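You operate a simulated robot arm through the tools that you are given. There is no shell and no other tool.

Carry out the task below with a simulated robot arm. There is one attempt and no reset: what you move stays moved.

## Task
Stop the belts and set the guide rod to the narrow mark.
Fine: free its lock lever first and lock it again; the belts stay stopped.

The check looks at the end state, three seconds after you hand in, the way a careful person would. Anything else that was tipped, shoved, dropped, spilled or broken makes it a failure.

## Robot
A 7-joint arm with a two-finger parallel gripper, fixed in place. Base frame: the origin is at the foot of the arm, x ahead of it, y to its left, z up; the work surface is at about z = 87.9. Units: cm, degrees, N and s.
Its first joint turns from -166.0 to 166.0 degrees. Payload 3.43 kg.
The tool frame sits at the grasp point between the pads (the TCP): z along the fingers, y along the line on which they close. The tips reach 3.4 cm beyond it. Largest opening 12.8 cm; finger width 2.4, thickness 1.2; the body of the gripper, 4.8 by 13 cm, starts 9.6 cm behind the TCP.
Orientation is told as [roll, pitch, yaw] about the base's x, y, z axes, in that order, counted from this pose: with the fingers straight down and closing along the base's y, the tool's x points along the base's -x, its y along +y and its z along -z.

## Interface
- The arm moves only by the tool nudge_tool. Its arguments are lists of equal length, an entry for each row: "delta_pos": the shift along the tool's x, y, z in cm, a list of three; "rot": the turn, a rotation vector about the tool's x, y, z in degrees, a list of three; "claw": the closure, from 0 (fully open) to 1 (shut). In form: {"delta_pos": [[dx, dy, dz], ...], "rot": [[ax, ay, az], ...], "claw": [claw, ...]}. A call has 1 to 20 rows; each row is the pose to reach, as a shift and turn from the pose commanded when the call began, along the tool's axes at that moment. Each row takes 0.2 s and may step no farther than 5 cm and 8.6 degrees from the row before; otherwise, or with a gripper value out of range, the whole call is refused. Where a pose cannot be reached the arm comes as near as it can. A force on the tool above 50 N (or 10 N above the force at the start of the call, whichever is more), or a blocked arm, ends the call early, and 0.2 s more pass. The fingers move at their own pace (about 15.3 cm/s each) and stop on an object; they squeeze with about 28 N. The grip force told is the motor's: it shows also when the fingers shut on nothing. Time passes only in rows, and 0.2 s behind the last, so rows that repeat a pose let the fingers close. The reply holds the time, the measured pose of the TCP, the force on the tool along the base axes, the opening and the grip force, in the units named above and with some noise, with the torque about the TCP (base axes, N m) and any sound that the robot's microphone picked up.
- Cameras (640 x 400 px; columns grow to the right, rows downward): "scene" is fixed at [5.01, -50.01, 150.78]; the picture's right is [0.58, -0.81, 0.00], its down [-0.35, -0.25, -0.90] and it looks along [0.73, 0.52, -0.43] (base axes); focal length 283 px, centre (320, 200). "wrist" rides on the gripper at [7.6, -1.1, -16] in the tool frame; the picture's right is [0.15, 0.99, 0.00], its down [-0.88, 0.13, -0.46] and it looks along [-0.45, 0.07, 0.89] (tool axes); focal length 234 px, centre (320, 200). There is no depth. A picture from a camera that has moved, and an enlarged one, comes with that camera's place and axes in the base frame and with its lens.
- snapshot(camera): a new picture of that camera. No time passes.
- close_up(camera, box): a new picture of the part [left, top, right, bottom] of that camera's present view, enlarged. No time passes.
- finish_job(): hands the job in; it is judged then, once.

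Places have to be worked out from the pictures, the camera data and where the tool is seen. Open the gripper and draw the arm clear of the work before you hand the job in, unless the task says otherwise.

The tools are called after ">>>" as name(argument=value, ...) on one line, values as JSON. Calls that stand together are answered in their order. nudge_tool: Moves the arm, as the interface text tells. Its arguments: {"type":"object","properties":{"delta_pos":{"type":"array","items":{"type":"array","items":{"type":"number"}}},"rot":{"type":"array","items":{"type":"array","items":{"type":"number"}}},"claw":{"type":"array","items":{"type":"number"}}},"required":["delta_pos","rot","claw"]} The other tools are called the same way: snapshot (camera) takes a picture; close_up (camera, box) takes an enlarged picture of a part of a camera's view; finish_job () hands the job in.

At the start:

```text
time_s: 0.0
tcp_pos: [57.52, 3.32, 134.65]
ee_rot: [0.1, 0.1, 0.0]
force: [-1.0, -0.5, 0.8]
ft_torque: [0.01, 0.0, -0.01]
gripper_width: 12.78
grasp_force: 0.1
```

scene: 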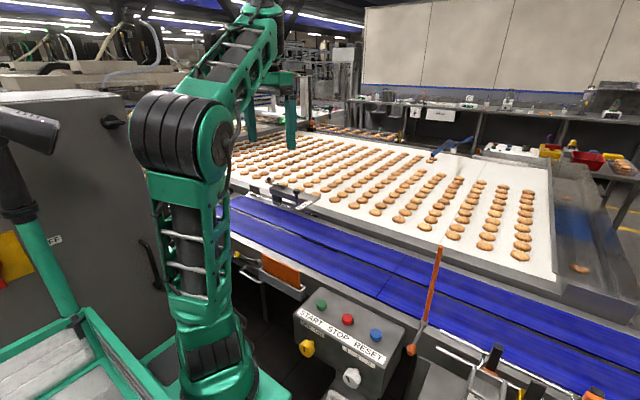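
wrist: 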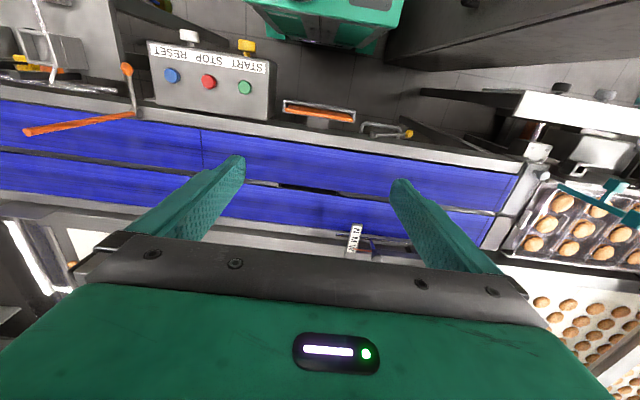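

The overview shows a control box with START/STOP/RESET buttons and a belt with an N/M/W scale near it. I'll enlarge the important parts before moving.

>>> close_up(camera="scene", box=[280, 270, 440, 400])

>>> close_up(camera="scene", box=[220, 150, 380, 250])

>>> close_up(camera="wrist", box=[260, 140, 460, 265])

>>> close_up(camera="wrist", box=[0, 20, 280, 195])

```text
3.08 times, centred on (360, 335) of scene
camera zoom: at [5.01, -50.01, 150.78], right [0.58, -0.81, 0.0], down [-0.35, -0.25, -0.9], along [0.73, 0.52, -0.43], focal length 872 px, centre (197, -215)
```

zoom: 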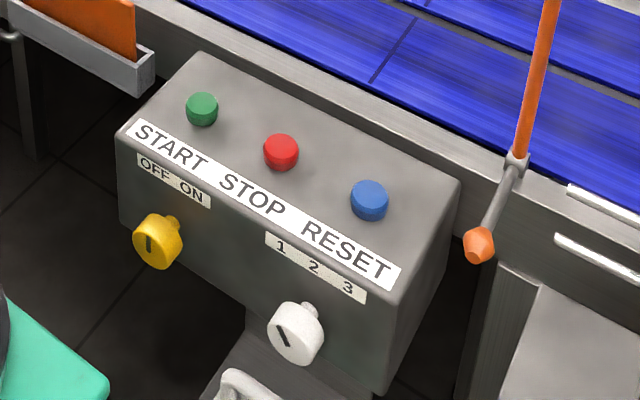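

```text
4.00 times, centred on (300, 200) of scene
camera zoom: at [5.01, -50.01, 150.78], right [0.58, -0.81, 0.0], down [-0.35, -0.25, -0.9], along [0.73, 0.52, -0.43], focal length 1133 px, centre (400, 200)
```

zoom: 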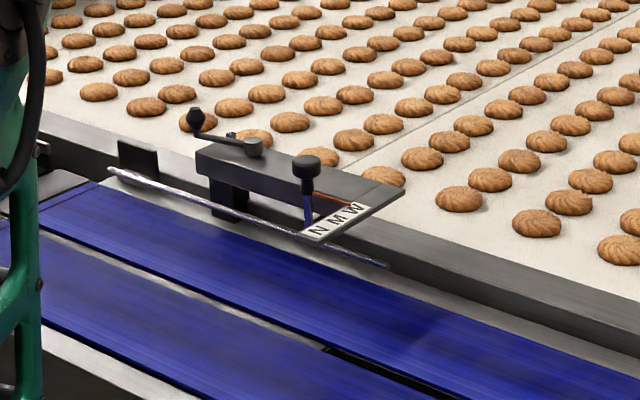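

```text
3.20 times, centred on (360, 202) of wrist
camera zoom: at [49.93, 2.14, 150.63], right [-0.15, 0.99, 0.0], down [0.88, 0.13, 0.46], along [0.45, 0.07, -0.89], focal length 749 px, centre (192, 192)
```

zoom: 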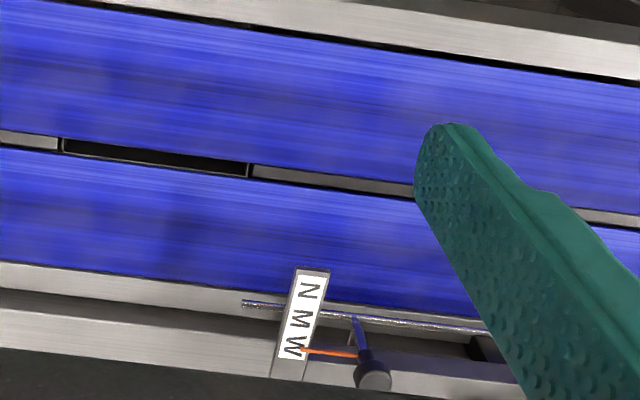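

```text
2.29 times, centred on (140, 108) of wrist
camera zoom: at [49.93, 2.14, 150.63], right [-0.15, 0.99, 0.0], down [0.88, 0.13, 0.46], along [0.45, 0.07, -0.89], focal length 535 px, centre (731, 411)
```

zoom: 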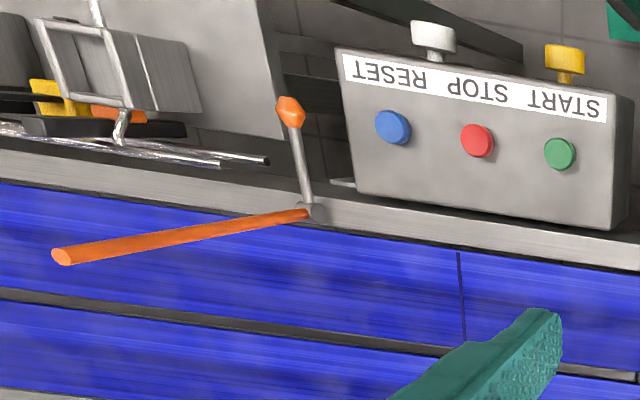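

I estimate STOP at about [54.3, -24.1, 88.2] (START near y = -15.5), and the guide scale's W mark at about [90.7, 17.4, 97.4]. I'll shut the gripper and move above the STOP button, staying high, for a closer look.

>>> nudge_tool(delta_pos=[[0.3, -3, 3], [0.6, -6, 6], [1, -9, 9], [1.4, -12, 12], [1.8, -15, 15], [2.2, -18, 18], [2.6, -21, 21], [2.9, -24, 24], [3.2, -27.4, 27], [3.2, -27.4, 27]], rot=[[0, 0, 0], [0, 0, 0], [0, 0, 0], [0, 0, 0], [0, 0, 0], [0, 0, 0], [0, 0, 0], [0, 0, 0], [0, 0, 0], [0, 0, 0]], claw=[1, 1, 1, 1, 1, 1, 1, 1, 1, 1])

```text
time_s: 2.2
tcp_pos: [52.85, -24.2, 108.38]
ee_rot: [-0.1, -0.8, 0.0]
force: [-0.1, 0.8, -0.6]
ft_torque: [0.0, -0.02, -0.03]
gripper_width: 0.01
grasp_force: 27.7
```

Now over the box, I'll look with both cameras to refine the STOP button's place.

>>> snapshot(camera="wrist")

>>> snapshot(camera="scene")

>>> close_up(camera="scene", box=[220, 150, 380, 250])

```text
taken
camera wrist: at [45.0, -25.18, 124.17], right [-0.15, 0.99, 0.0], down [0.87, 0.13, 0.47], along [0.46, 0.07, -0.88], focal length 234 px, centre (320, 200)
```

wrist: 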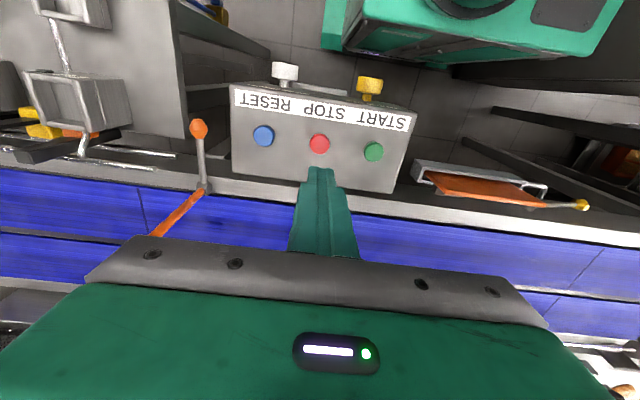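

```text
taken
```

scene: 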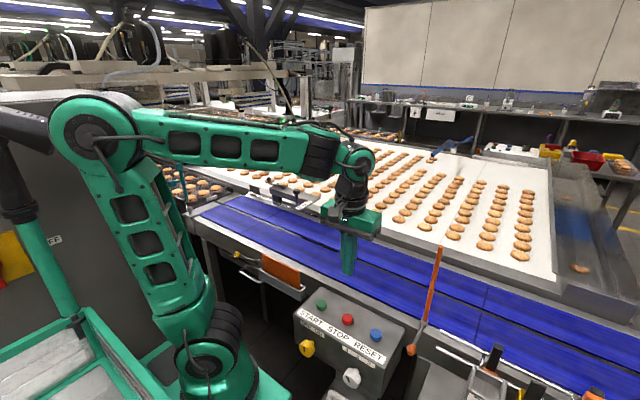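

```text
4.00 times, centred on (300, 200) of scene
camera zoom: at [5.01, -50.01, 150.78], right [0.58, -0.81, 0.0], down [-0.35, -0.25, -0.9], along [0.73, 0.52, -0.43], focal length 1133 px, centre (400, 200)
```

zoom: 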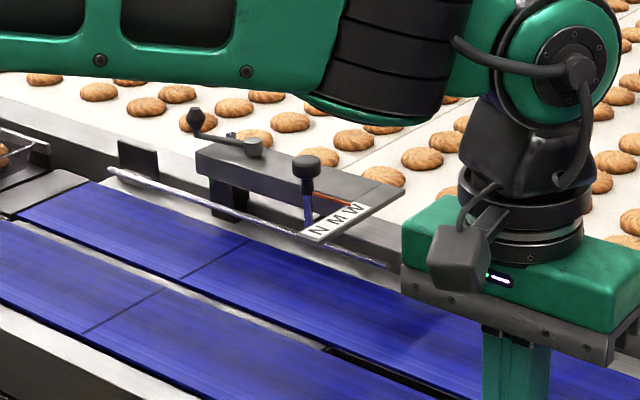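

The refined STOP position is about [53.9, -24.2, 88.7], and the box top looks flat. I'll descend to roughly 3 cm above the button with the fingers shut.

>>> nudge_tool(delta_pos=[[0.1, -0.1, 3], [0.2, -0.1, 6], [0.3, -0.1, 9], [0.3, -0.1, 11.5], [0.3, -0.1, 12.5], [0.3, -0.1, 12.5]], rot=[[0, 0, 0], [0, 0, 0], [0, 0, 0], [0, 0, 0], [0, 0, 0], [0, 0, 0]], claw=[1, 1, 1, 1, 1, 1])

>>> close_up(camera="scene", box=[280, 250, 440, 350])

>>> snapshot(camera="wrist")

```text
time_s: 3.6
tcp_pos: [52.86, -24.15, 96.03]
ee_rot: [0.0, -0.8, 0.0]
force: [1.2, -1.1, -0.8]
ft_torque: [0.01, -0.01, 0.01]
gripper_width: 0.0
grasp_force: 27.3
```

```text
4.00 times, centred on (360, 300) of scene
camera zoom: at [5.01, -50.01, 150.78], right [0.58, -0.81, 0.0], down [-0.35, -0.25, -0.9], along [0.73, 0.52, -0.43], focal length 1133 px, centre (160, -200)
```

zoom: 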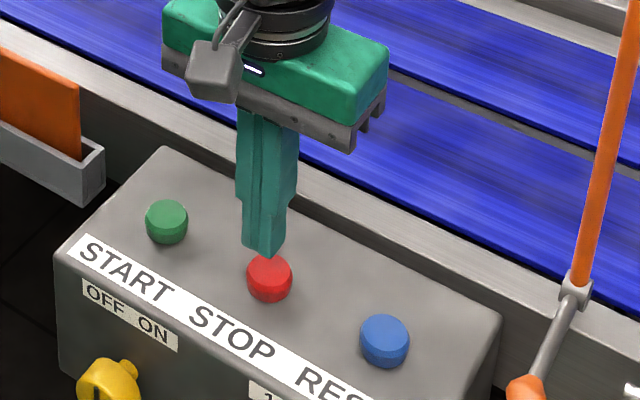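

```text
taken
camera wrist: at [44.98, -25.25, 111.74], right [-0.15, 0.99, 0.0], down [0.87, 0.13, 0.47], along [0.46, 0.07, -0.88], focal length 234 px, centre (320, 200)
```

wrist: 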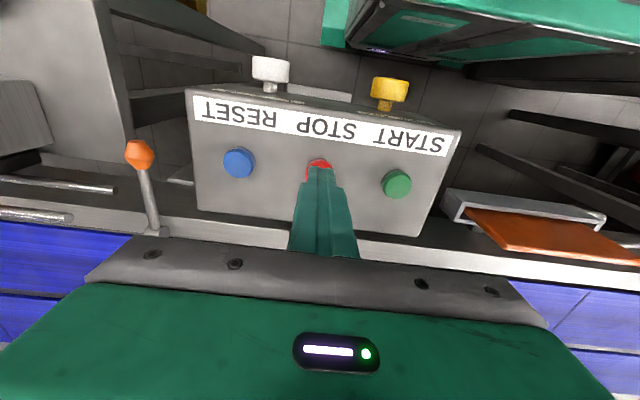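

The fingertips are about 1.1 cm short in x of the STOP button's centre, which is near [54.0, -24.1]. I'll shift forward and then descend in small steps to press it, watching force and sound.

>>> nudge_tool(delta_pos=[[-0.6, 0.05, 0], [-1.1, 0.05, 0], [-1.1, 0.05, 1], [-1.1, 0.05, 2], [-1.1, 0.05, 2.5], [-1.1, 0.05, 2.8]], rot=[[0, 0, 0], [0, 0, 0], [0, 0, 0], [0, 0, 0], [0, 0, 0], [0, 0, 0]], claw=[1, 1, 1, 1, 1, 1])

>>> close_up(camera="scene", box=[280, 250, 440, 350])

```text
time_s: 5.0
tcp_pos: [54.04, -24.3, 93.23]
ee_rot: [-0.1, -0.9, 0.1]
force: [-1.0, 0.4, -0.9]
ft_torque: [0.01, 0.0, 0.0]
gripper_width: 0.0
grasp_force: 28.4
```

```text
4.00 times, centred on (360, 300) of scene
camera zoom: at [5.01, -50.01, 150.78], right [0.58, -0.81, 0.0], down [-0.35, -0.25, -0.9], along [0.73, 0.52, -0.43], focal length 1133 px, centre (160, -200)
```

zoom: 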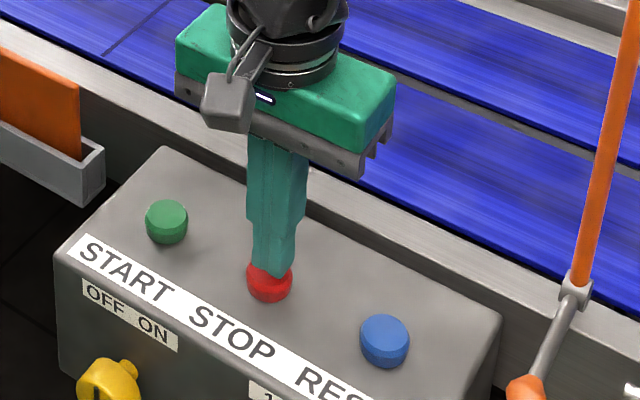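

The tips are centred about 1 cm above the button. I'll press down slowly in small steps.

>>> nudge_tool(delta_pos=[[0, 0, 0.3], [0, 0, 0.6], [0, 0, 0.9], [0, 0, 1.1], [0, 0, 1.3]], rot=[[0, 0, 0], [0, 0, 0], [0, 0, 0], [0, 0, 0], [0, 0, 0]], claw=[1, 1, 1, 1, 1])

>>> close_up(camera="scene", box=[280, 250, 440, 350])

```text
time_s: 6.2
tcp_pos: [53.99, -24.3, 91.75]
ee_rot: [-0.1, -0.8, 0.0]
force: [-1.4, -0.5, 9.8]
ft_torque: [-0.01, 0.17, 0.01]
gripper_width: 0.0
grasp_force: 28.0
heard: click
```

```text
4.00 times, centred on (360, 300) of scene
camera zoom: at [5.01, -50.01, 150.78], right [0.58, -0.81, 0.0], down [-0.35, -0.25, -0.9], along [0.73, 0.52, -0.43], focal length 1133 px, centre (160, -200)
```

zoom: 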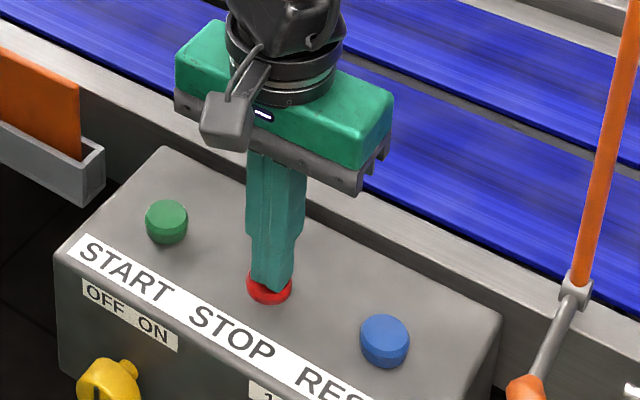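

A click was heard at about 10 N, so the STOP button appears pressed. I'll lift off and check in pictures taken at different times whether the belt seams still move.

>>> nudge_tool(delta_pos=[[0, 0, -1], [0, 0, -3], [0, 0, -6], [0, 0, -10], [0, 0, -14]], rot=[[0, 0, 0], [0, 0, 0], [0, 0, 0], [0, 0, 0], [0, 0, 0]], claw=[1, 1, 1, 1, 1])

>>> snapshot(camera="scene")

>>> snapshot(camera="wrist")

```text
time_s: 7.4
tcp_pos: [53.61, -24.07, 106.06]
ee_rot: [0.0, -0.8, -0.1]
force: [-0.8, 0.0, 0.6]
ft_torque: [0.08, 0.01, 0.03]
gripper_width: 0.0
grasp_force: 28.2
```

```text
taken
```

scene: 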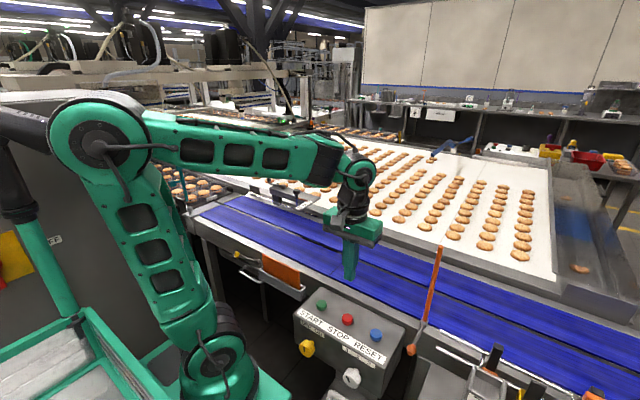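

```text
taken
camera wrist: at [45.93, -25.25, 121.88], right [-0.15, 0.99, 0.0], down [0.87, 0.13, 0.47], along [0.46, 0.07, -0.88], focal length 234 px, centre (320, 200)
```

wrist: 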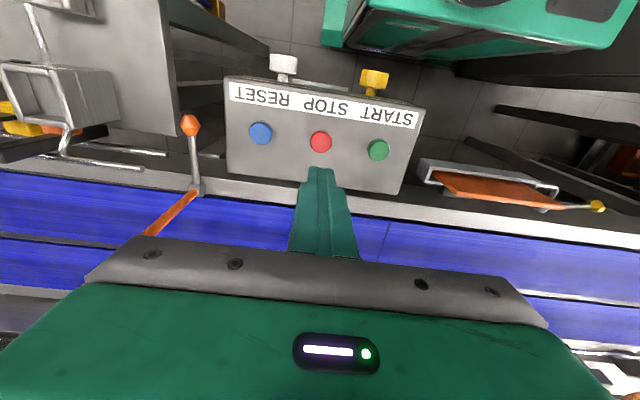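

One seam is now visible in the wrist view near (383, 240). I'll hold still for a second and compare to confirm the belts have stopped.

>>> close_up(camera="scene", box=[200, 180, 440, 330])

>>> nudge_tool(delta_pos=[[0, 0, 0], [0, 0, 0], [0, 0, 0], [0, 0, 0]], rot=[[0, 0, 0], [0, 0, 0], [0, 0, 0], [0, 0, 0]], claw=[1, 1, 1, 1])

>>> close_up(camera="scene", box=[200, 180, 440, 330])

>>> snapshot(camera="wrist")

```text
2.67 times, centred on (320, 255) of scene
camera zoom: at [5.01, -50.01, 150.78], right [0.58, -0.81, 0.0], down [-0.35, -0.25, -0.9], along [0.73, 0.52, -0.43], focal length 755 px, centre (320, 53)
```

zoom: 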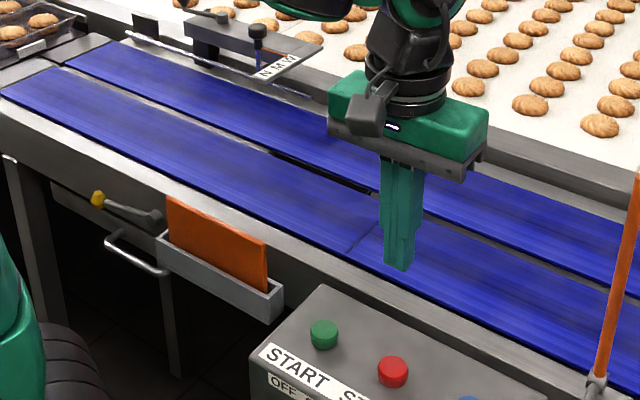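

```text
time_s: 8.4
tcp_pos: [53.81, -24.22, 106.08]
ee_rot: [0.0, -0.9, 0.0]
force: [0.2, 0.6, 0.2]
ft_torque: [0.01, 0.01, -0.02]
gripper_width: 0.0
grasp_force: 28.4
```

```text
2.67 times, centred on (320, 255) of scene
camera zoom: at [5.01, -50.01, 150.78], right [0.58, -0.81, 0.0], down [-0.35, -0.25, -0.9], along [0.73, 0.52, -0.43], focal length 755 px, centre (320, 53)
```

zoom: 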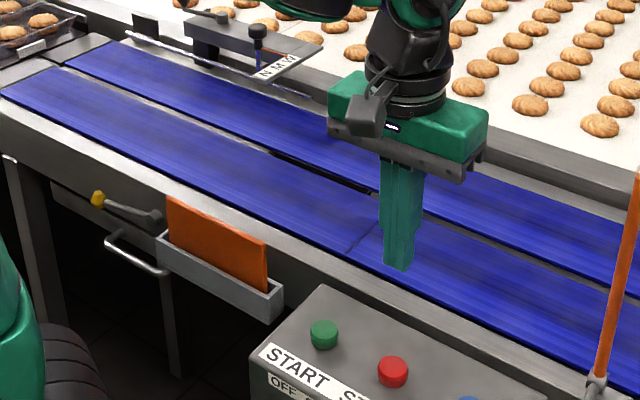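

```text
taken
camera wrist: at [45.9, -25.24, 121.85], right [-0.15, 0.99, 0.0], down [0.87, 0.13, 0.47], along [0.46, 0.07, -0.88], focal length 234 px, centre (320, 200)
```

wrist: 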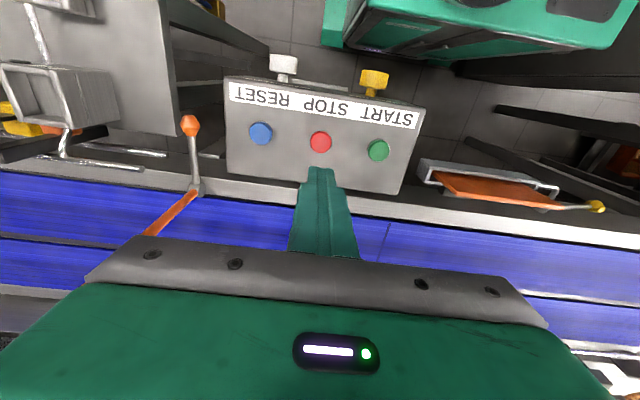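

The seams are in the same spots a second later, so the belts are stopped. Next I'll open the gripper and move to about [76, 25, 122] to get a good view of the guide bracket, its lock lever and the handle post.

>>> nudge_tool(delta_pos=[[-1.0, 1.5, -4], [-2.5, 4.5, -7.5], [-4.2, 8.5, -10], [-6, 13, -11], [-8, 17.4, -12], [-10, 21.7, -13], [-12, 26, -14], [-14, 30.4, -15], [-16, 34.7, -16], [-18, 39, -16], [-20, 43.4, -16], [-21.6, 47.7, -16], [-22.2, 49.2, -16], [-22.2, 49.2, -16]], rot=[[0, 0, 0], [0, 0, 0], [0, 0, 0], [0, 0, 0], [0, 0, 0], [0, 0, 0], [0, 0, 0], [0, 0, 0], [0, 0, 0], [0, 0, 0], [0, 0, 0], [0, 0, 0], [0, 0, 0], [0, 0, 0]], claw=[0, 0, 0, 0, 0, 0, 0, 0, 0, 0, 0, 0, 0, 0])

>>> snapshot(camera="wrist")

>>> snapshot(camera="scene")

```text
refused: row 3 steps farther than a row can; nothing moved
```

```text
taken
camera wrist: at [45.9, -25.24, 121.85], right [-0.15, 0.99, 0.0], down [0.87, 0.13, 0.47], along [0.46, 0.07, -0.88], focal length 234 px, centre (320, 200)
```

wrist: 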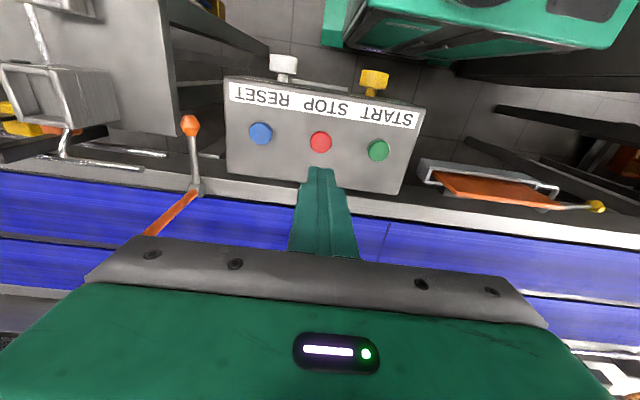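

```text
taken
```

scene: 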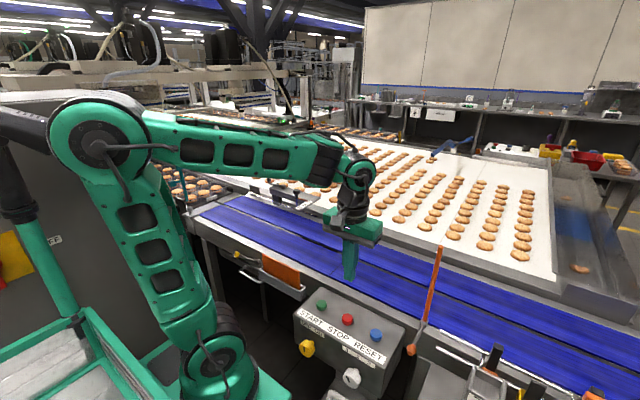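

That call was refused because one step was too long, and nothing moved. I'll repeat the move with evenly spaced, smaller steps.

>>> nudge_tool(delta_pos=[[-1.6, 3.5, -1.2], [-3.2, 7, -2.4], [-4.8, 10.5, -3.6], [-6.4, 14, -4.8], [-8, 17.5, -6], [-9.6, 21, -7.2], [-11.2, 24.5, -8.4], [-12.8, 28, -9.6], [-14.4, 31.5, -10.8], [-16, 35, -12], [-17.6, 38.5, -13.2], [-19.2, 42, -14.4], [-20.8, 45.5, -15.6], [-22.2, 49, -16], [-22.2, 49.2, -16]], rot=[[0, 0, 0], [0, 0, 0], [0, 0, 0], [0, 0, 0], [0, 0, 0], [0, 0, 0], [0, 0, 0], [0, 0, 0], [0, 0, 0], [0, 0, 0], [0, 0, 0], [0, 0, 0], [0, 0, 0], [0, 0, 0], [0, 0, 0]], claw=[0, 0, 0, 0, 0, 0, 0, 0, 0, 0, 0, 0, 0, 0, 0])

>>> snapshot(camera="wrist")

>>> snapshot(camera="scene")

```text
time_s: 11.6
tcp_pos: [75.85, 24.97, 122.2]
ee_rot: [-0.1, -0.8, 0.0]
force: [0.4, -1.1, -0.1]
ft_torque: [0.03, -0.02, -0.04]
gripper_width: 12.82
grasp_force: 0.0
```

```text
taken
camera wrist: at [68.05, 23.93, 137.95], right [-0.15, 0.99, 0.0], down [0.87, 0.13, 0.47], along [0.46, 0.07, -0.88], focal length 234 px, centre (320, 200)
```

wrist: 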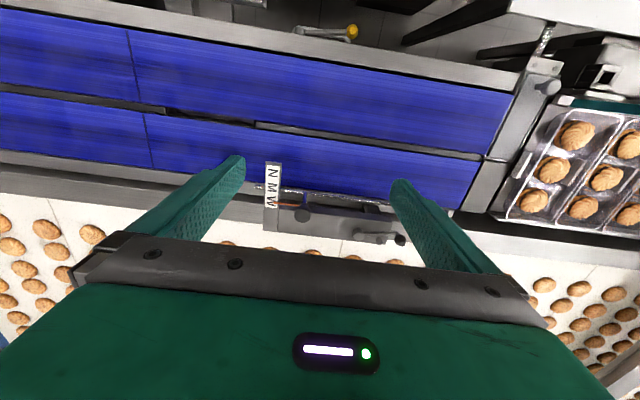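

```text
taken
```

scene: 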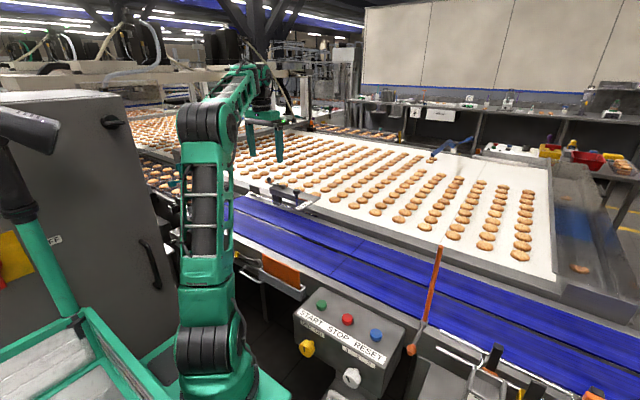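

The guide assembly is now visible between the open fingers. I'll enlarge it in both views.

>>> close_up(camera="wrist", box=[240, 150, 432, 270])

>>> close_up(camera="scene", box=[240, 160, 336, 220])

```text
3.33 times, centred on (336, 210) of wrist
camera zoom: at [68.05, 23.93, 137.95], right [-0.15, 0.99, 0.0], down [0.87, 0.13, 0.47], along [0.46, 0.07, -0.88], focal length 781 px, centre (267, 167)
```

zoom: 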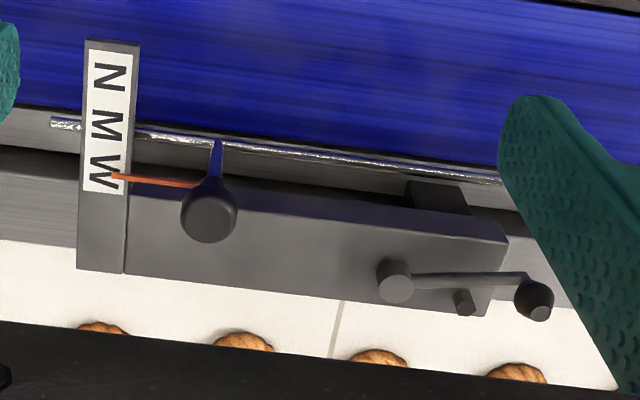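

```text
6.67 times, centred on (288, 190) of scene
camera zoom: at [5.01, -50.01, 150.78], right [0.58, -0.81, 0.0], down [-0.35, -0.25, -0.9], along [0.73, 0.52, -0.43], focal length 1888 px, centre (533, 267)
```

zoom: 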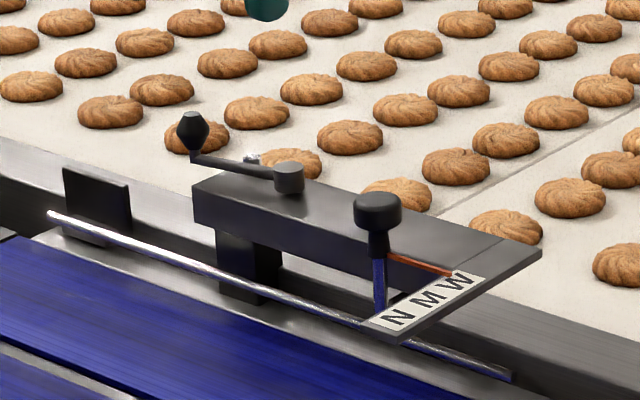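

Rough positions: lever pivot about [94.4, 35.3, 99.4], lever knob about [93.7, 43.7, 100.8], handle knob about [89.5, 23, 101.7], and the scale runs along x with N about 6 cm nearer than W. I'll move closer for a sharper view of the lever and its stop pin.

>>> nudge_tool(delta_pos=[[-1.6, 2.4, 2], [-3.2, 4.8, 4], [-4.8, 7.2, 6], [-6.4, 9.6, 8], [-8, 12, 10], [-8, 12, 10]], rot=[[0, 0, 0], [0, 0, 0], [0, 0, 0], [0, 0, 0], [0, 0, 0], [0, 0, 0]], claw=[0, 0, 0, 0, 0, 0])

>>> snapshot(camera="wrist")

>>> close_up(camera="wrist", box=[210, 140, 402, 260])

>>> close_up(camera="scene", box=[256, 170, 304, 200])

```text
time_s: 13.0
tcp_pos: [83.98, 37.01, 112.34]
ee_rot: [0.0, -0.8, -0.1]
force: [0.6, -0.1, -0.3]
ft_torque: [-0.03, -0.01, -0.01]
gripper_width: 12.82
grasp_force: 0.1
```

```text
taken
camera wrist: at [76.25, 35.92, 128.14], right [-0.15, 0.99, 0.0], down [0.87, 0.13, 0.47], along [0.46, 0.07, -0.88], focal length 234 px, centre (320, 200)
```

wrist: 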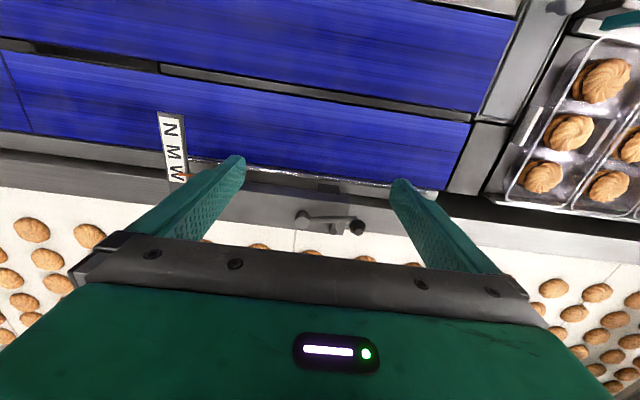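

```text
3.33 times, centred on (306, 200) of wrist
camera zoom: at [76.25, 35.92, 128.14], right [-0.15, 0.99, 0.0], down [0.87, 0.13, 0.47], along [0.46, 0.07, -0.88], focal length 781 px, centre (367, 200)
```

zoom: 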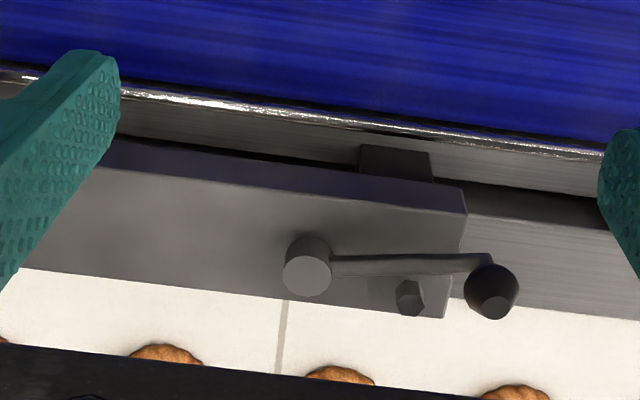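

```text
13.33 times, centred on (280, 185) of scene
camera zoom: at [5.01, -50.01, 150.78], right [0.58, -0.81, 0.0], down [-0.35, -0.25, -0.9], along [0.73, 0.52, -0.43], focal length 3777 px, centre (853, 400)
```

zoom: 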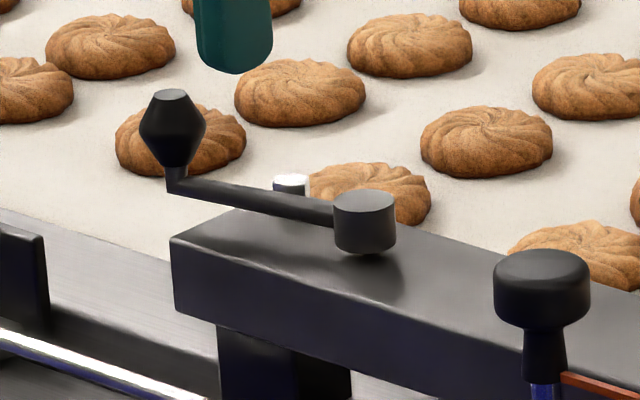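

The lever's pivot is about [95.6, 36.1, 98.8], its arm points roughly along +y (101° in plan), and its upright knob tops out at [94.1, 43.9, 101.8], with a stop pin on the far (+x) side. That's beyond vertical reach, so I'll yaw the tool so the fingers close across the lever, then tilt outward, all at a safe height.

>>> nudge_tool(delta_pos=[[0, 0, -0.5], [0, 0, -1], [0, 0, -1.5], [0, 0, -2], [0, 0, -2], [0, 0, -2], [0, 0, -2], [0, 0, -2], [0, 0, -2], [0, 0, -2]], rot=[[0, 0, 8], [0, 0, 16], [0, 0, 24], [0, 0, 32], [0, 0, 40], [0, 0, 48], [0, 0, 56], [0, 0, 64], [0, 0, 70], [0, 0, 70]], claw=[0, 0, 0, 0, 0, 0, 0, 0, 0, 0])

```text
time_s: 15.2
tcp_pos: [84.16, 36.97, 114.33]
ee_rot: [0.7, -0.3, -70.1]
force: [0.2, -0.1, 0.6]
ft_torque: [0.0, -0.03, 0.01]
gripper_width: 12.83
grasp_force: 0.0
```

The yaw is as commanded. Now I'll tilt the fingers outward 35° about the tool's x while holding the TCP in place.

>>> nudge_tool(delta_pos=[[0, 0, 0], [0, 0, 0], [0, 0, 0], [0, 0, 0], [0, 0, 0], [0, 0, 0]], rot=[[-7, 0, 0], [-14, 0, 0], [-21, 0, 0], [-28, 0, 0], [-35, 0, 0], [-35, 0, 0]], claw=[0, 0, 0, 0, 0, 0])

>>> snapshot(camera="wrist")

>>> snapshot(camera="scene")

```text
time_s: 16.6
tcp_pos: [84.01, 36.88, 114.21]
ee_rot: [35.8, -0.4, -70.0]
force: [-0.6, 0.7, -0.4]
ft_torque: [-0.03, 0.0, 0.0]
gripper_width: 12.79
grasp_force: 0.2
```

```text
taken
camera wrist: at [71.67, 40.62, 126.43], right [0.7, 0.41, 0.58], down [0.15, -0.88, 0.45], along [0.7, -0.23, -0.68], focal length 234 px, centre (320, 200)
```

wrist: 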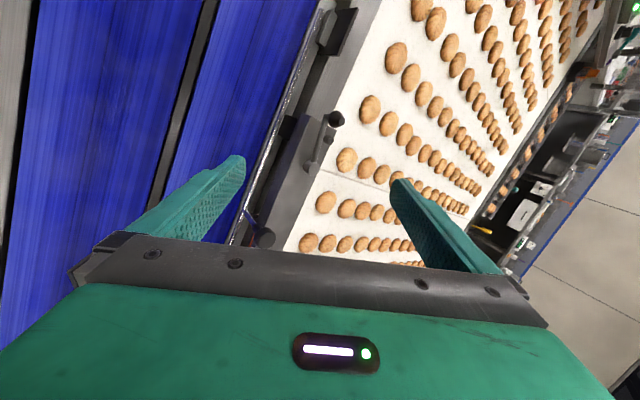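

```text
taken
```

scene: 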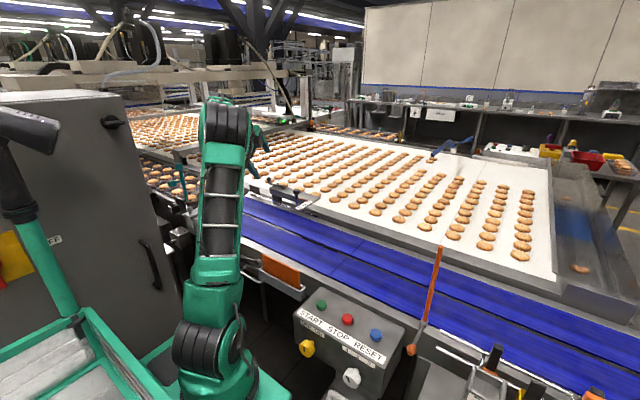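

The pose matches what I wanted, and the lever is visible near (330, 140) in the wrist view. I'll enlarge it for another triangulation.

>>> close_up(camera="wrist", box=[260, 90, 388, 170])

>>> close_up(camera="scene", box=[240, 110, 336, 170])

```text
5.00 times, centred on (324, 130) of wrist
camera zoom: at [71.67, 40.62, 126.43], right [0.7, 0.41, 0.58], down [0.15, -0.88, 0.45], along [0.7, -0.23, -0.68], focal length 1171 px, centre (300, 550)
```

zoom: 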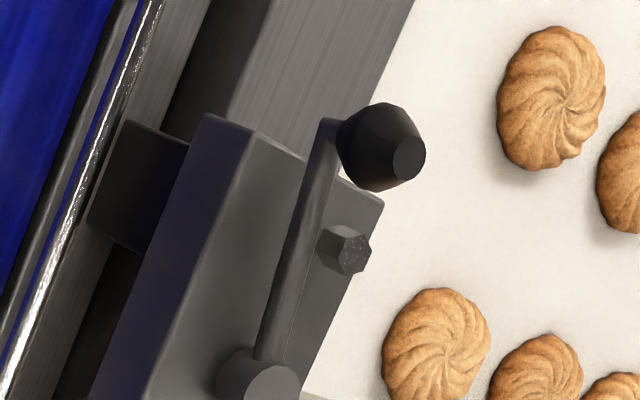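

```text
6.67 times, centred on (288, 140) of scene
camera zoom: at [5.01, -50.01, 150.78], right [0.58, -0.81, 0.0], down [-0.35, -0.25, -0.9], along [0.73, 0.52, -0.43], focal length 1888 px, centre (533, 600)
```

zoom: 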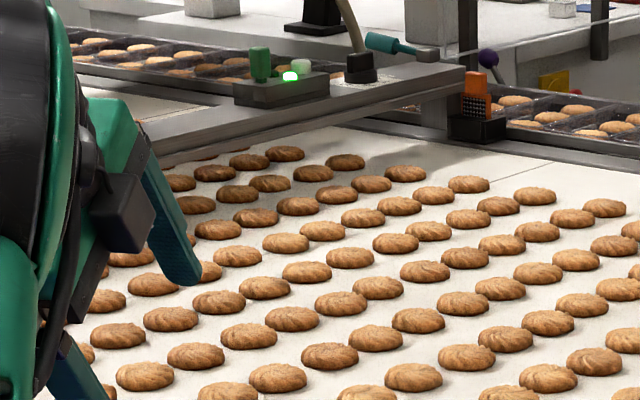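

The new view agrees: knob top at about [94.15, 43.9, 101.8] and pivot at [95.7, 36.2]. I'll narrow the opening to about 5 cm and move to a pre-approach point 8 cm back along the tool axis from the knob.

>>> nudge_tool(delta_pos=[[0.8, 0.43, 1.9], [1.6, 0.86, 3.8], [2.4, 1.28, 5.7], [3.23, 1.71, 7.62], [3.23, 1.71, 7.62]], rot=[[0, 0, 0], [0, 0, 0], [0, 0, 0], [0, 0, 0], [0, 0, 0]], claw=[0.3, 0.6, 0.6, 0.6, 0.6])

>>> snapshot(camera="wrist")

>>> close_up(camera="scene", box=[200, 130, 328, 210])

```text
time_s: 17.8
tcp_pos: [88.26, 42.14, 109.2]
ee_rot: [35.7, -0.3, -70.0]
force: [0.6, 0.2, -0.7]
ft_torque: [0.01, 0.0, -0.01]
gripper_width: 5.12
grasp_force: 0.0
```

```text
taken
camera wrist: at [76.0, 45.76, 121.37], right [0.7, 0.41, 0.58], down [0.15, -0.88, 0.45], along [0.69, -0.23, -0.68], focal length 234 px, centre (320, 200)
```

wrist: 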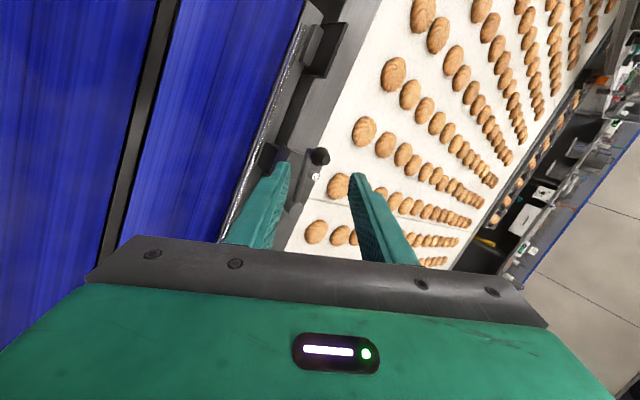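

```text
5.00 times, centred on (264, 170) of scene
camera zoom: at [5.01, -50.01, 150.78], right [0.58, -0.81, 0.0], down [-0.35, -0.25, -0.9], along [0.73, 0.52, -0.43], focal length 1416 px, centre (600, 350)
```

zoom: 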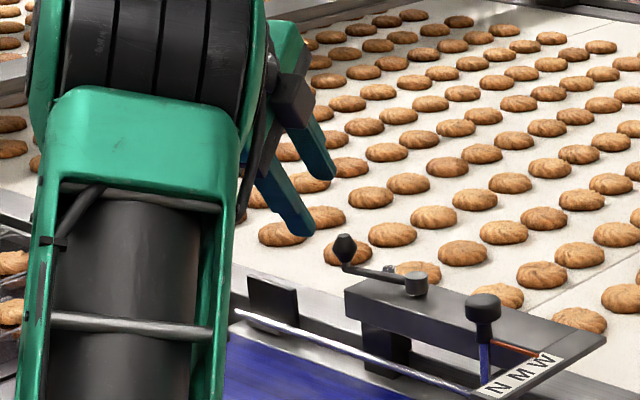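

The knob projects where expected, between the two fingertips. I'll advance 5 cm along the tool axis, then re-check before the last bit.

>>> nudge_tool(delta_pos=[[-0.1, 0, 1.7], [-0.2, 0, 3.4], [-0.3, -0.05, 5], [-0.3, -0.05, 5]], rot=[[0, 0, 0], [0, 0, 0], [0, 0, 0], [0, 0, 0]], claw=[0.6, 0.6, 0.6, 0.6])

>>> close_up(camera="wrist", box=[240, 110, 432, 230])

>>> close_up(camera="scene", box=[232, 150, 328, 210])

```text
time_s: 18.8
tcp_pos: [91.13, 42.75, 104.91]
ee_rot: [35.7, -0.3, -70.0]
force: [0.6, 0.1, 0.4]
ft_torque: [0.01, -0.01, 0.01]
gripper_width: 5.13
grasp_force: 0.1
```

```text
3.33 times, centred on (336, 170) of wrist
camera zoom: at [78.82, 46.43, 117.17], right [0.7, 0.41, 0.58], down [0.15, -0.88, 0.45], along [0.69, -0.23, -0.68], focal length 781 px, centre (267, 300)
```

zoom: 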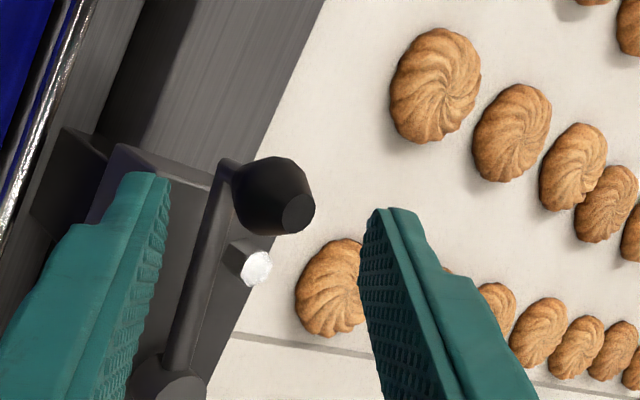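

```text
6.67 times, centred on (280, 180) of scene
camera zoom: at [5.01, -50.01, 150.78], right [0.58, -0.81, 0.0], down [-0.35, -0.25, -0.9], along [0.73, 0.52, -0.43], focal length 1888 px, centre (587, 333)
```

zoom: 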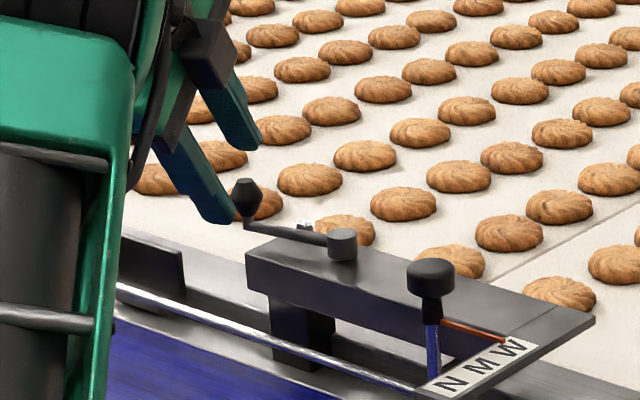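

Alignment is good, with the knob about 5.4 cm ahead of the TCP and centred between the fingers. I'll advance 3 cm more so the fingertips straddle the knob without touching the lever arm.

>>> nudge_tool(delta_pos=[[0.05, 0.1, 1], [0.05, 0.1, 2], [0.05, 0.1, 3], [0.05, 0.1, 3]], rot=[[0, 0, 0], [0, 0, 0], [0, 0, 0], [0, 0, 0]], claw=[0.6, 0.6, 0.6, 0.6])

>>> close_up(camera="wrist", box=[240, 110, 432, 230])

>>> close_up(camera="scene", box=[240, 160, 304, 200])

```text
time_s: 19.8
tcp_pos: [92.83, 43.38, 102.57]
ee_rot: [35.7, -0.3, -70.0]
force: [-0.5, 0.3, 0.3]
ft_torque: [-0.02, 0.03, -0.02]
gripper_width: 5.09
grasp_force: 0.1
```

```text
3.33 times, centred on (336, 170) of wrist
camera zoom: at [80.6, 47.04, 114.78], right [0.7, 0.41, 0.58], down [0.15, -0.88, 0.45], along [0.69, -0.23, -0.68], focal length 781 px, centre (267, 300)
```

zoom: 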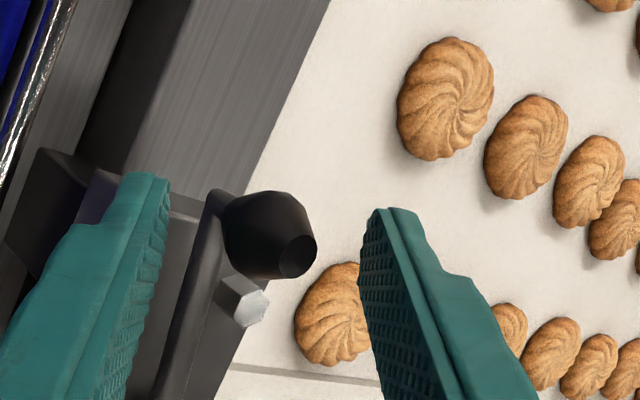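

```text
10.00 times, centred on (272, 180) of scene
camera zoom: at [5.01, -50.01, 150.78], right [0.58, -0.81, 0.0], down [-0.35, -0.25, -0.9], along [0.73, 0.52, -0.43], focal length 2832 px, centre (800, 400)
```

zoom: 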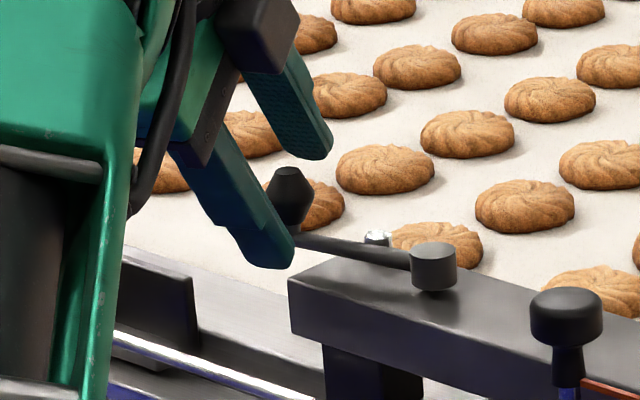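

The knob is now between the fingertips with no contact force. I'll close onto it and see what opening the fingers stop at.

>>> nudge_tool(delta_pos=[[0, 0, 0], [0, 0, 0], [0, 0, 0], [0, 0, 0]], rot=[[0, 0, 0], [0, 0, 0], [0, 0, 0], [0, 0, 0]], claw=[0.75, 0.85, 1, 1])

>>> close_up(camera="wrist", box=[240, 110, 432, 230])

>>> close_up(camera="scene", box=[240, 160, 304, 200])

```text
time_s: 20.8
tcp_pos: [92.64, 43.4, 102.72]
ee_rot: [35.7, -0.3, -70.0]
force: [2.9, 1.2, 2.1]
ft_torque: [0.0, 0.66, 0.18]
gripper_width: 2.4
grasp_force: 45.0
```

```text
3.33 times, centred on (336, 170) of wrist
camera zoom: at [80.6, 47.05, 114.79], right [0.7, 0.41, 0.58], down [0.15, -0.88, 0.45], along [0.69, -0.23, -0.68], focal length 781 px, centre (267, 300)
```

zoom: 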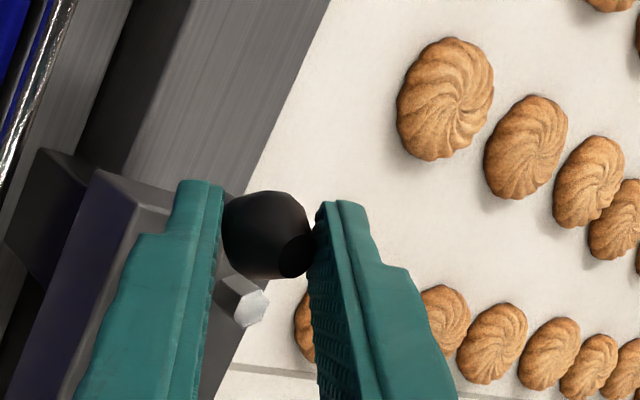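

```text
10.00 times, centred on (272, 180) of scene
camera zoom: at [5.01, -50.01, 150.78], right [0.58, -0.81, 0.0], down [-0.35, -0.25, -0.9], along [0.73, 0.52, -0.43], focal length 2832 px, centre (800, 400)
```

zoom: 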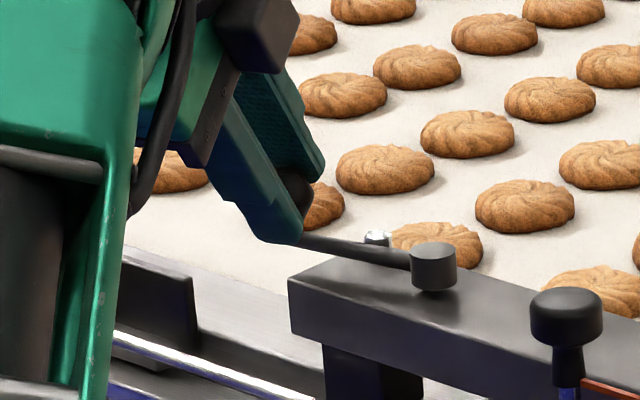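

Gripped on the knob (2.4 cm opening). I'll try a small 10° swing of the lever toward the robot (away from the pin), watching the force.

>>> nudge_tool(delta_pos=[[0.03, -0.37, -0.27], [0.05, -0.74, -0.53], [0.07, -1.11, -0.8], [0.07, -1.11, -0.8]], rot=[[0, 0, 0], [0, 0, 0], [0, 0, 0], [0, 0, 0]], claw=[1, 1, 1, 1])

>>> close_up(camera="wrist", box=[240, 110, 432, 230])

>>> close_up(camera="scene", box=[240, 160, 304, 200])

```text
time_s: 21.8
tcp_pos: [91.54, 43.0, 102.82]
ee_rot: [35.7, -0.2, -70.0]
force: [7.0, 7.8, 6.2]
ft_torque: [0.94, 0.7, 0.82]
gripper_width: 2.37
grasp_force: 45.2
```

```text
3.33 times, centred on (336, 170) of wrist
camera zoom: at [79.34, 46.66, 114.84], right [0.7, 0.41, 0.58], down [0.15, -0.88, 0.45], along [0.7, -0.23, -0.68], focal length 781 px, centre (267, 300)
```

zoom: 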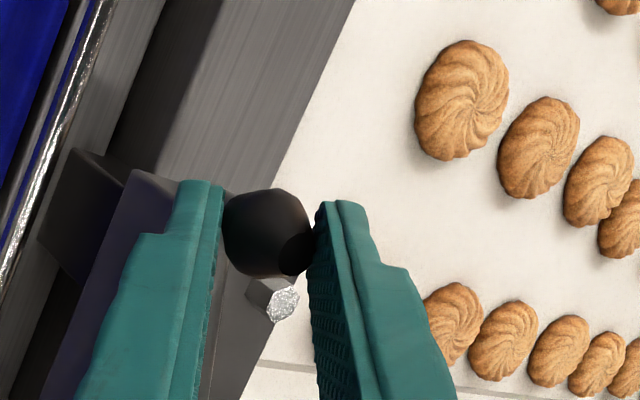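

```text
10.00 times, centred on (272, 180) of scene
camera zoom: at [5.01, -50.01, 150.78], right [0.58, -0.81, 0.0], down [-0.35, -0.25, -0.9], along [0.73, 0.52, -0.43], focal length 2832 px, centre (800, 400)
```

zoom: 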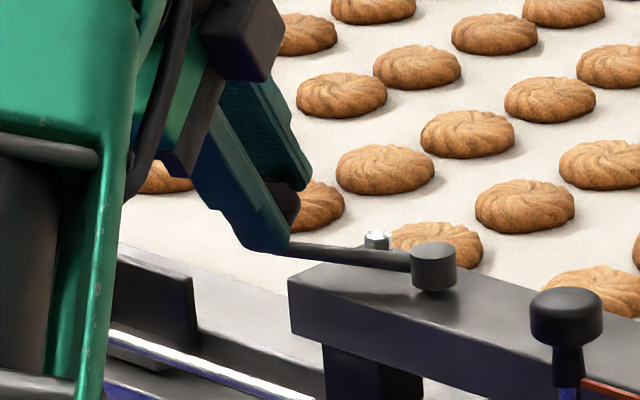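

The lever turns freely this way with modest resistance (about 10 N), and the knob stays gripped. I'll continue the arc to about 132° in plan.

>>> nudge_tool(delta_pos=[[-0.05, -0.55, -0.4], [-0.17, -1.1, -0.8], [-0.35, -1.64, -1.18], [-0.57, -2.17, -1.56], [-0.57, -2.17, -1.56]], rot=[[0, 0, 0], [0, 0, 0], [0, 0, 0], [0, 0, 0], [0, 0, 0]], claw=[1, 1, 1, 1, 1])

>>> close_up(camera="wrist", box=[240, 110, 432, 230])

>>> close_up(camera="scene", box=[240, 160, 304, 200])

```text
time_s: 23.0
tcp_pos: [89.13, 41.56, 102.51]
ee_rot: [35.9, -0.3, -70.0]
force: [4.9, 7.1, 12.0]
ft_torque: [0.86, 0.65, 0.69]
gripper_width: 2.39
grasp_force: 44.9
```

```text
3.33 times, centred on (336, 170) of wrist
camera zoom: at [76.93, 45.15, 114.81], right [0.7, 0.41, 0.58], down [0.15, -0.88, 0.45], along [0.69, -0.23, -0.68], focal length 781 px, centre (267, 300)
```

zoom: 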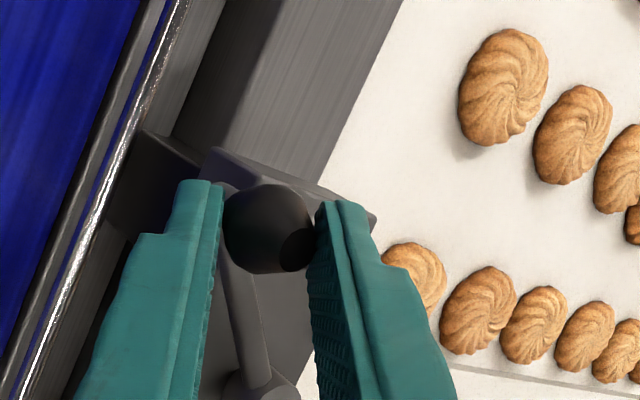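

```text
10.00 times, centred on (272, 180) of scene
camera zoom: at [5.01, -50.01, 150.78], right [0.58, -0.81, 0.0], down [-0.35, -0.25, -0.9], along [0.73, 0.52, -0.43], focal length 2832 px, centre (800, 400)
```

zoom: 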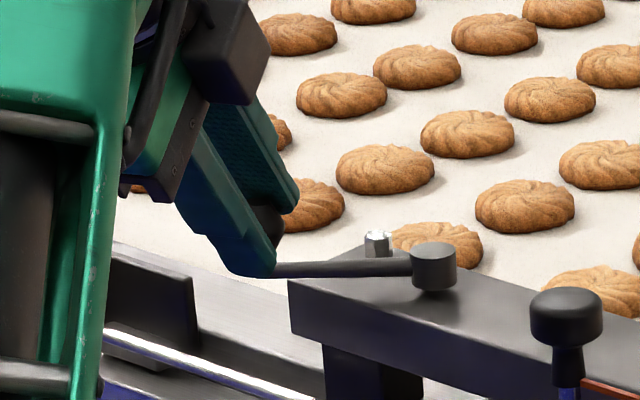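

The lever follows steadily, now at about 132°. I'll keep swinging it through about 162° and watch for a stop, click or force rise.

>>> nudge_tool(delta_pos=[[-0.29, -0.5, -0.4], [-0.62, -0.99, -0.76], [-1.0, -1.45, -1.1], [-1.45, -1.88, -1.4], [-1.93, -2.28, -1.7], [-2.45, -2.65, -1.95], [-2.45, -2.65, -1.95]], rot=[[0, 0, 0], [0, 0, 0], [0, 0, 0], [0, 0, 0], [0, 0, 0], [0, 0, 0], [0, 0, 0]], claw=[1, 1, 1, 1, 1, 1, 1])

>>> close_up(camera="wrist", box=[240, 110, 432, 230])

>>> close_up(camera="scene", box=[240, 160, 304, 200])

```text
time_s: 24.6
tcp_pos: [86.89, 38.07, 102.65]
ee_rot: [35.7, -0.3, -70.0]
force: [8.7, 4.2, 11.2]
ft_torque: [0.64, 0.62, 0.56]
gripper_width: 2.39
grasp_force: 45.5
```

```text
3.33 times, centred on (336, 170) of wrist
camera zoom: at [74.69, 41.77, 114.75], right [0.7, 0.41, 0.58], down [0.15, -0.88, 0.45], along [0.69, -0.23, -0.68], focal length 781 px, centre (267, 300)
```

zoom: 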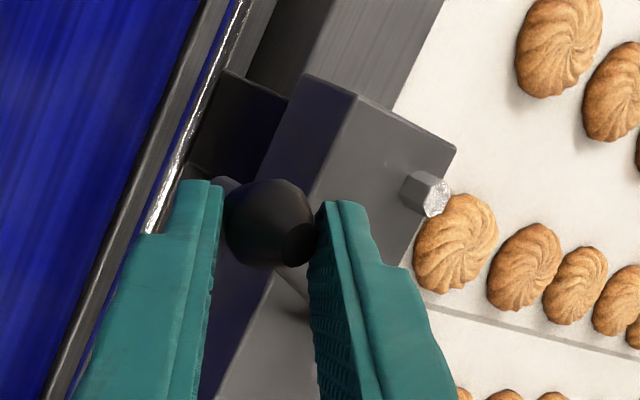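

```text
10.00 times, centred on (272, 180) of scene
camera zoom: at [5.01, -50.01, 150.78], right [0.58, -0.81, 0.0], down [-0.35, -0.25, -0.9], along [0.73, 0.52, -0.43], focal length 2832 px, centre (800, 400)
```

zoom: 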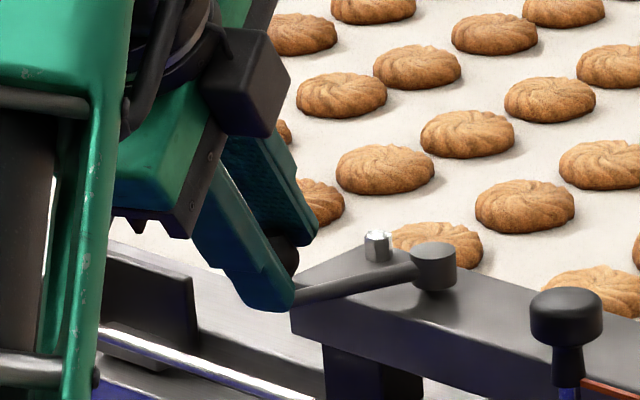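

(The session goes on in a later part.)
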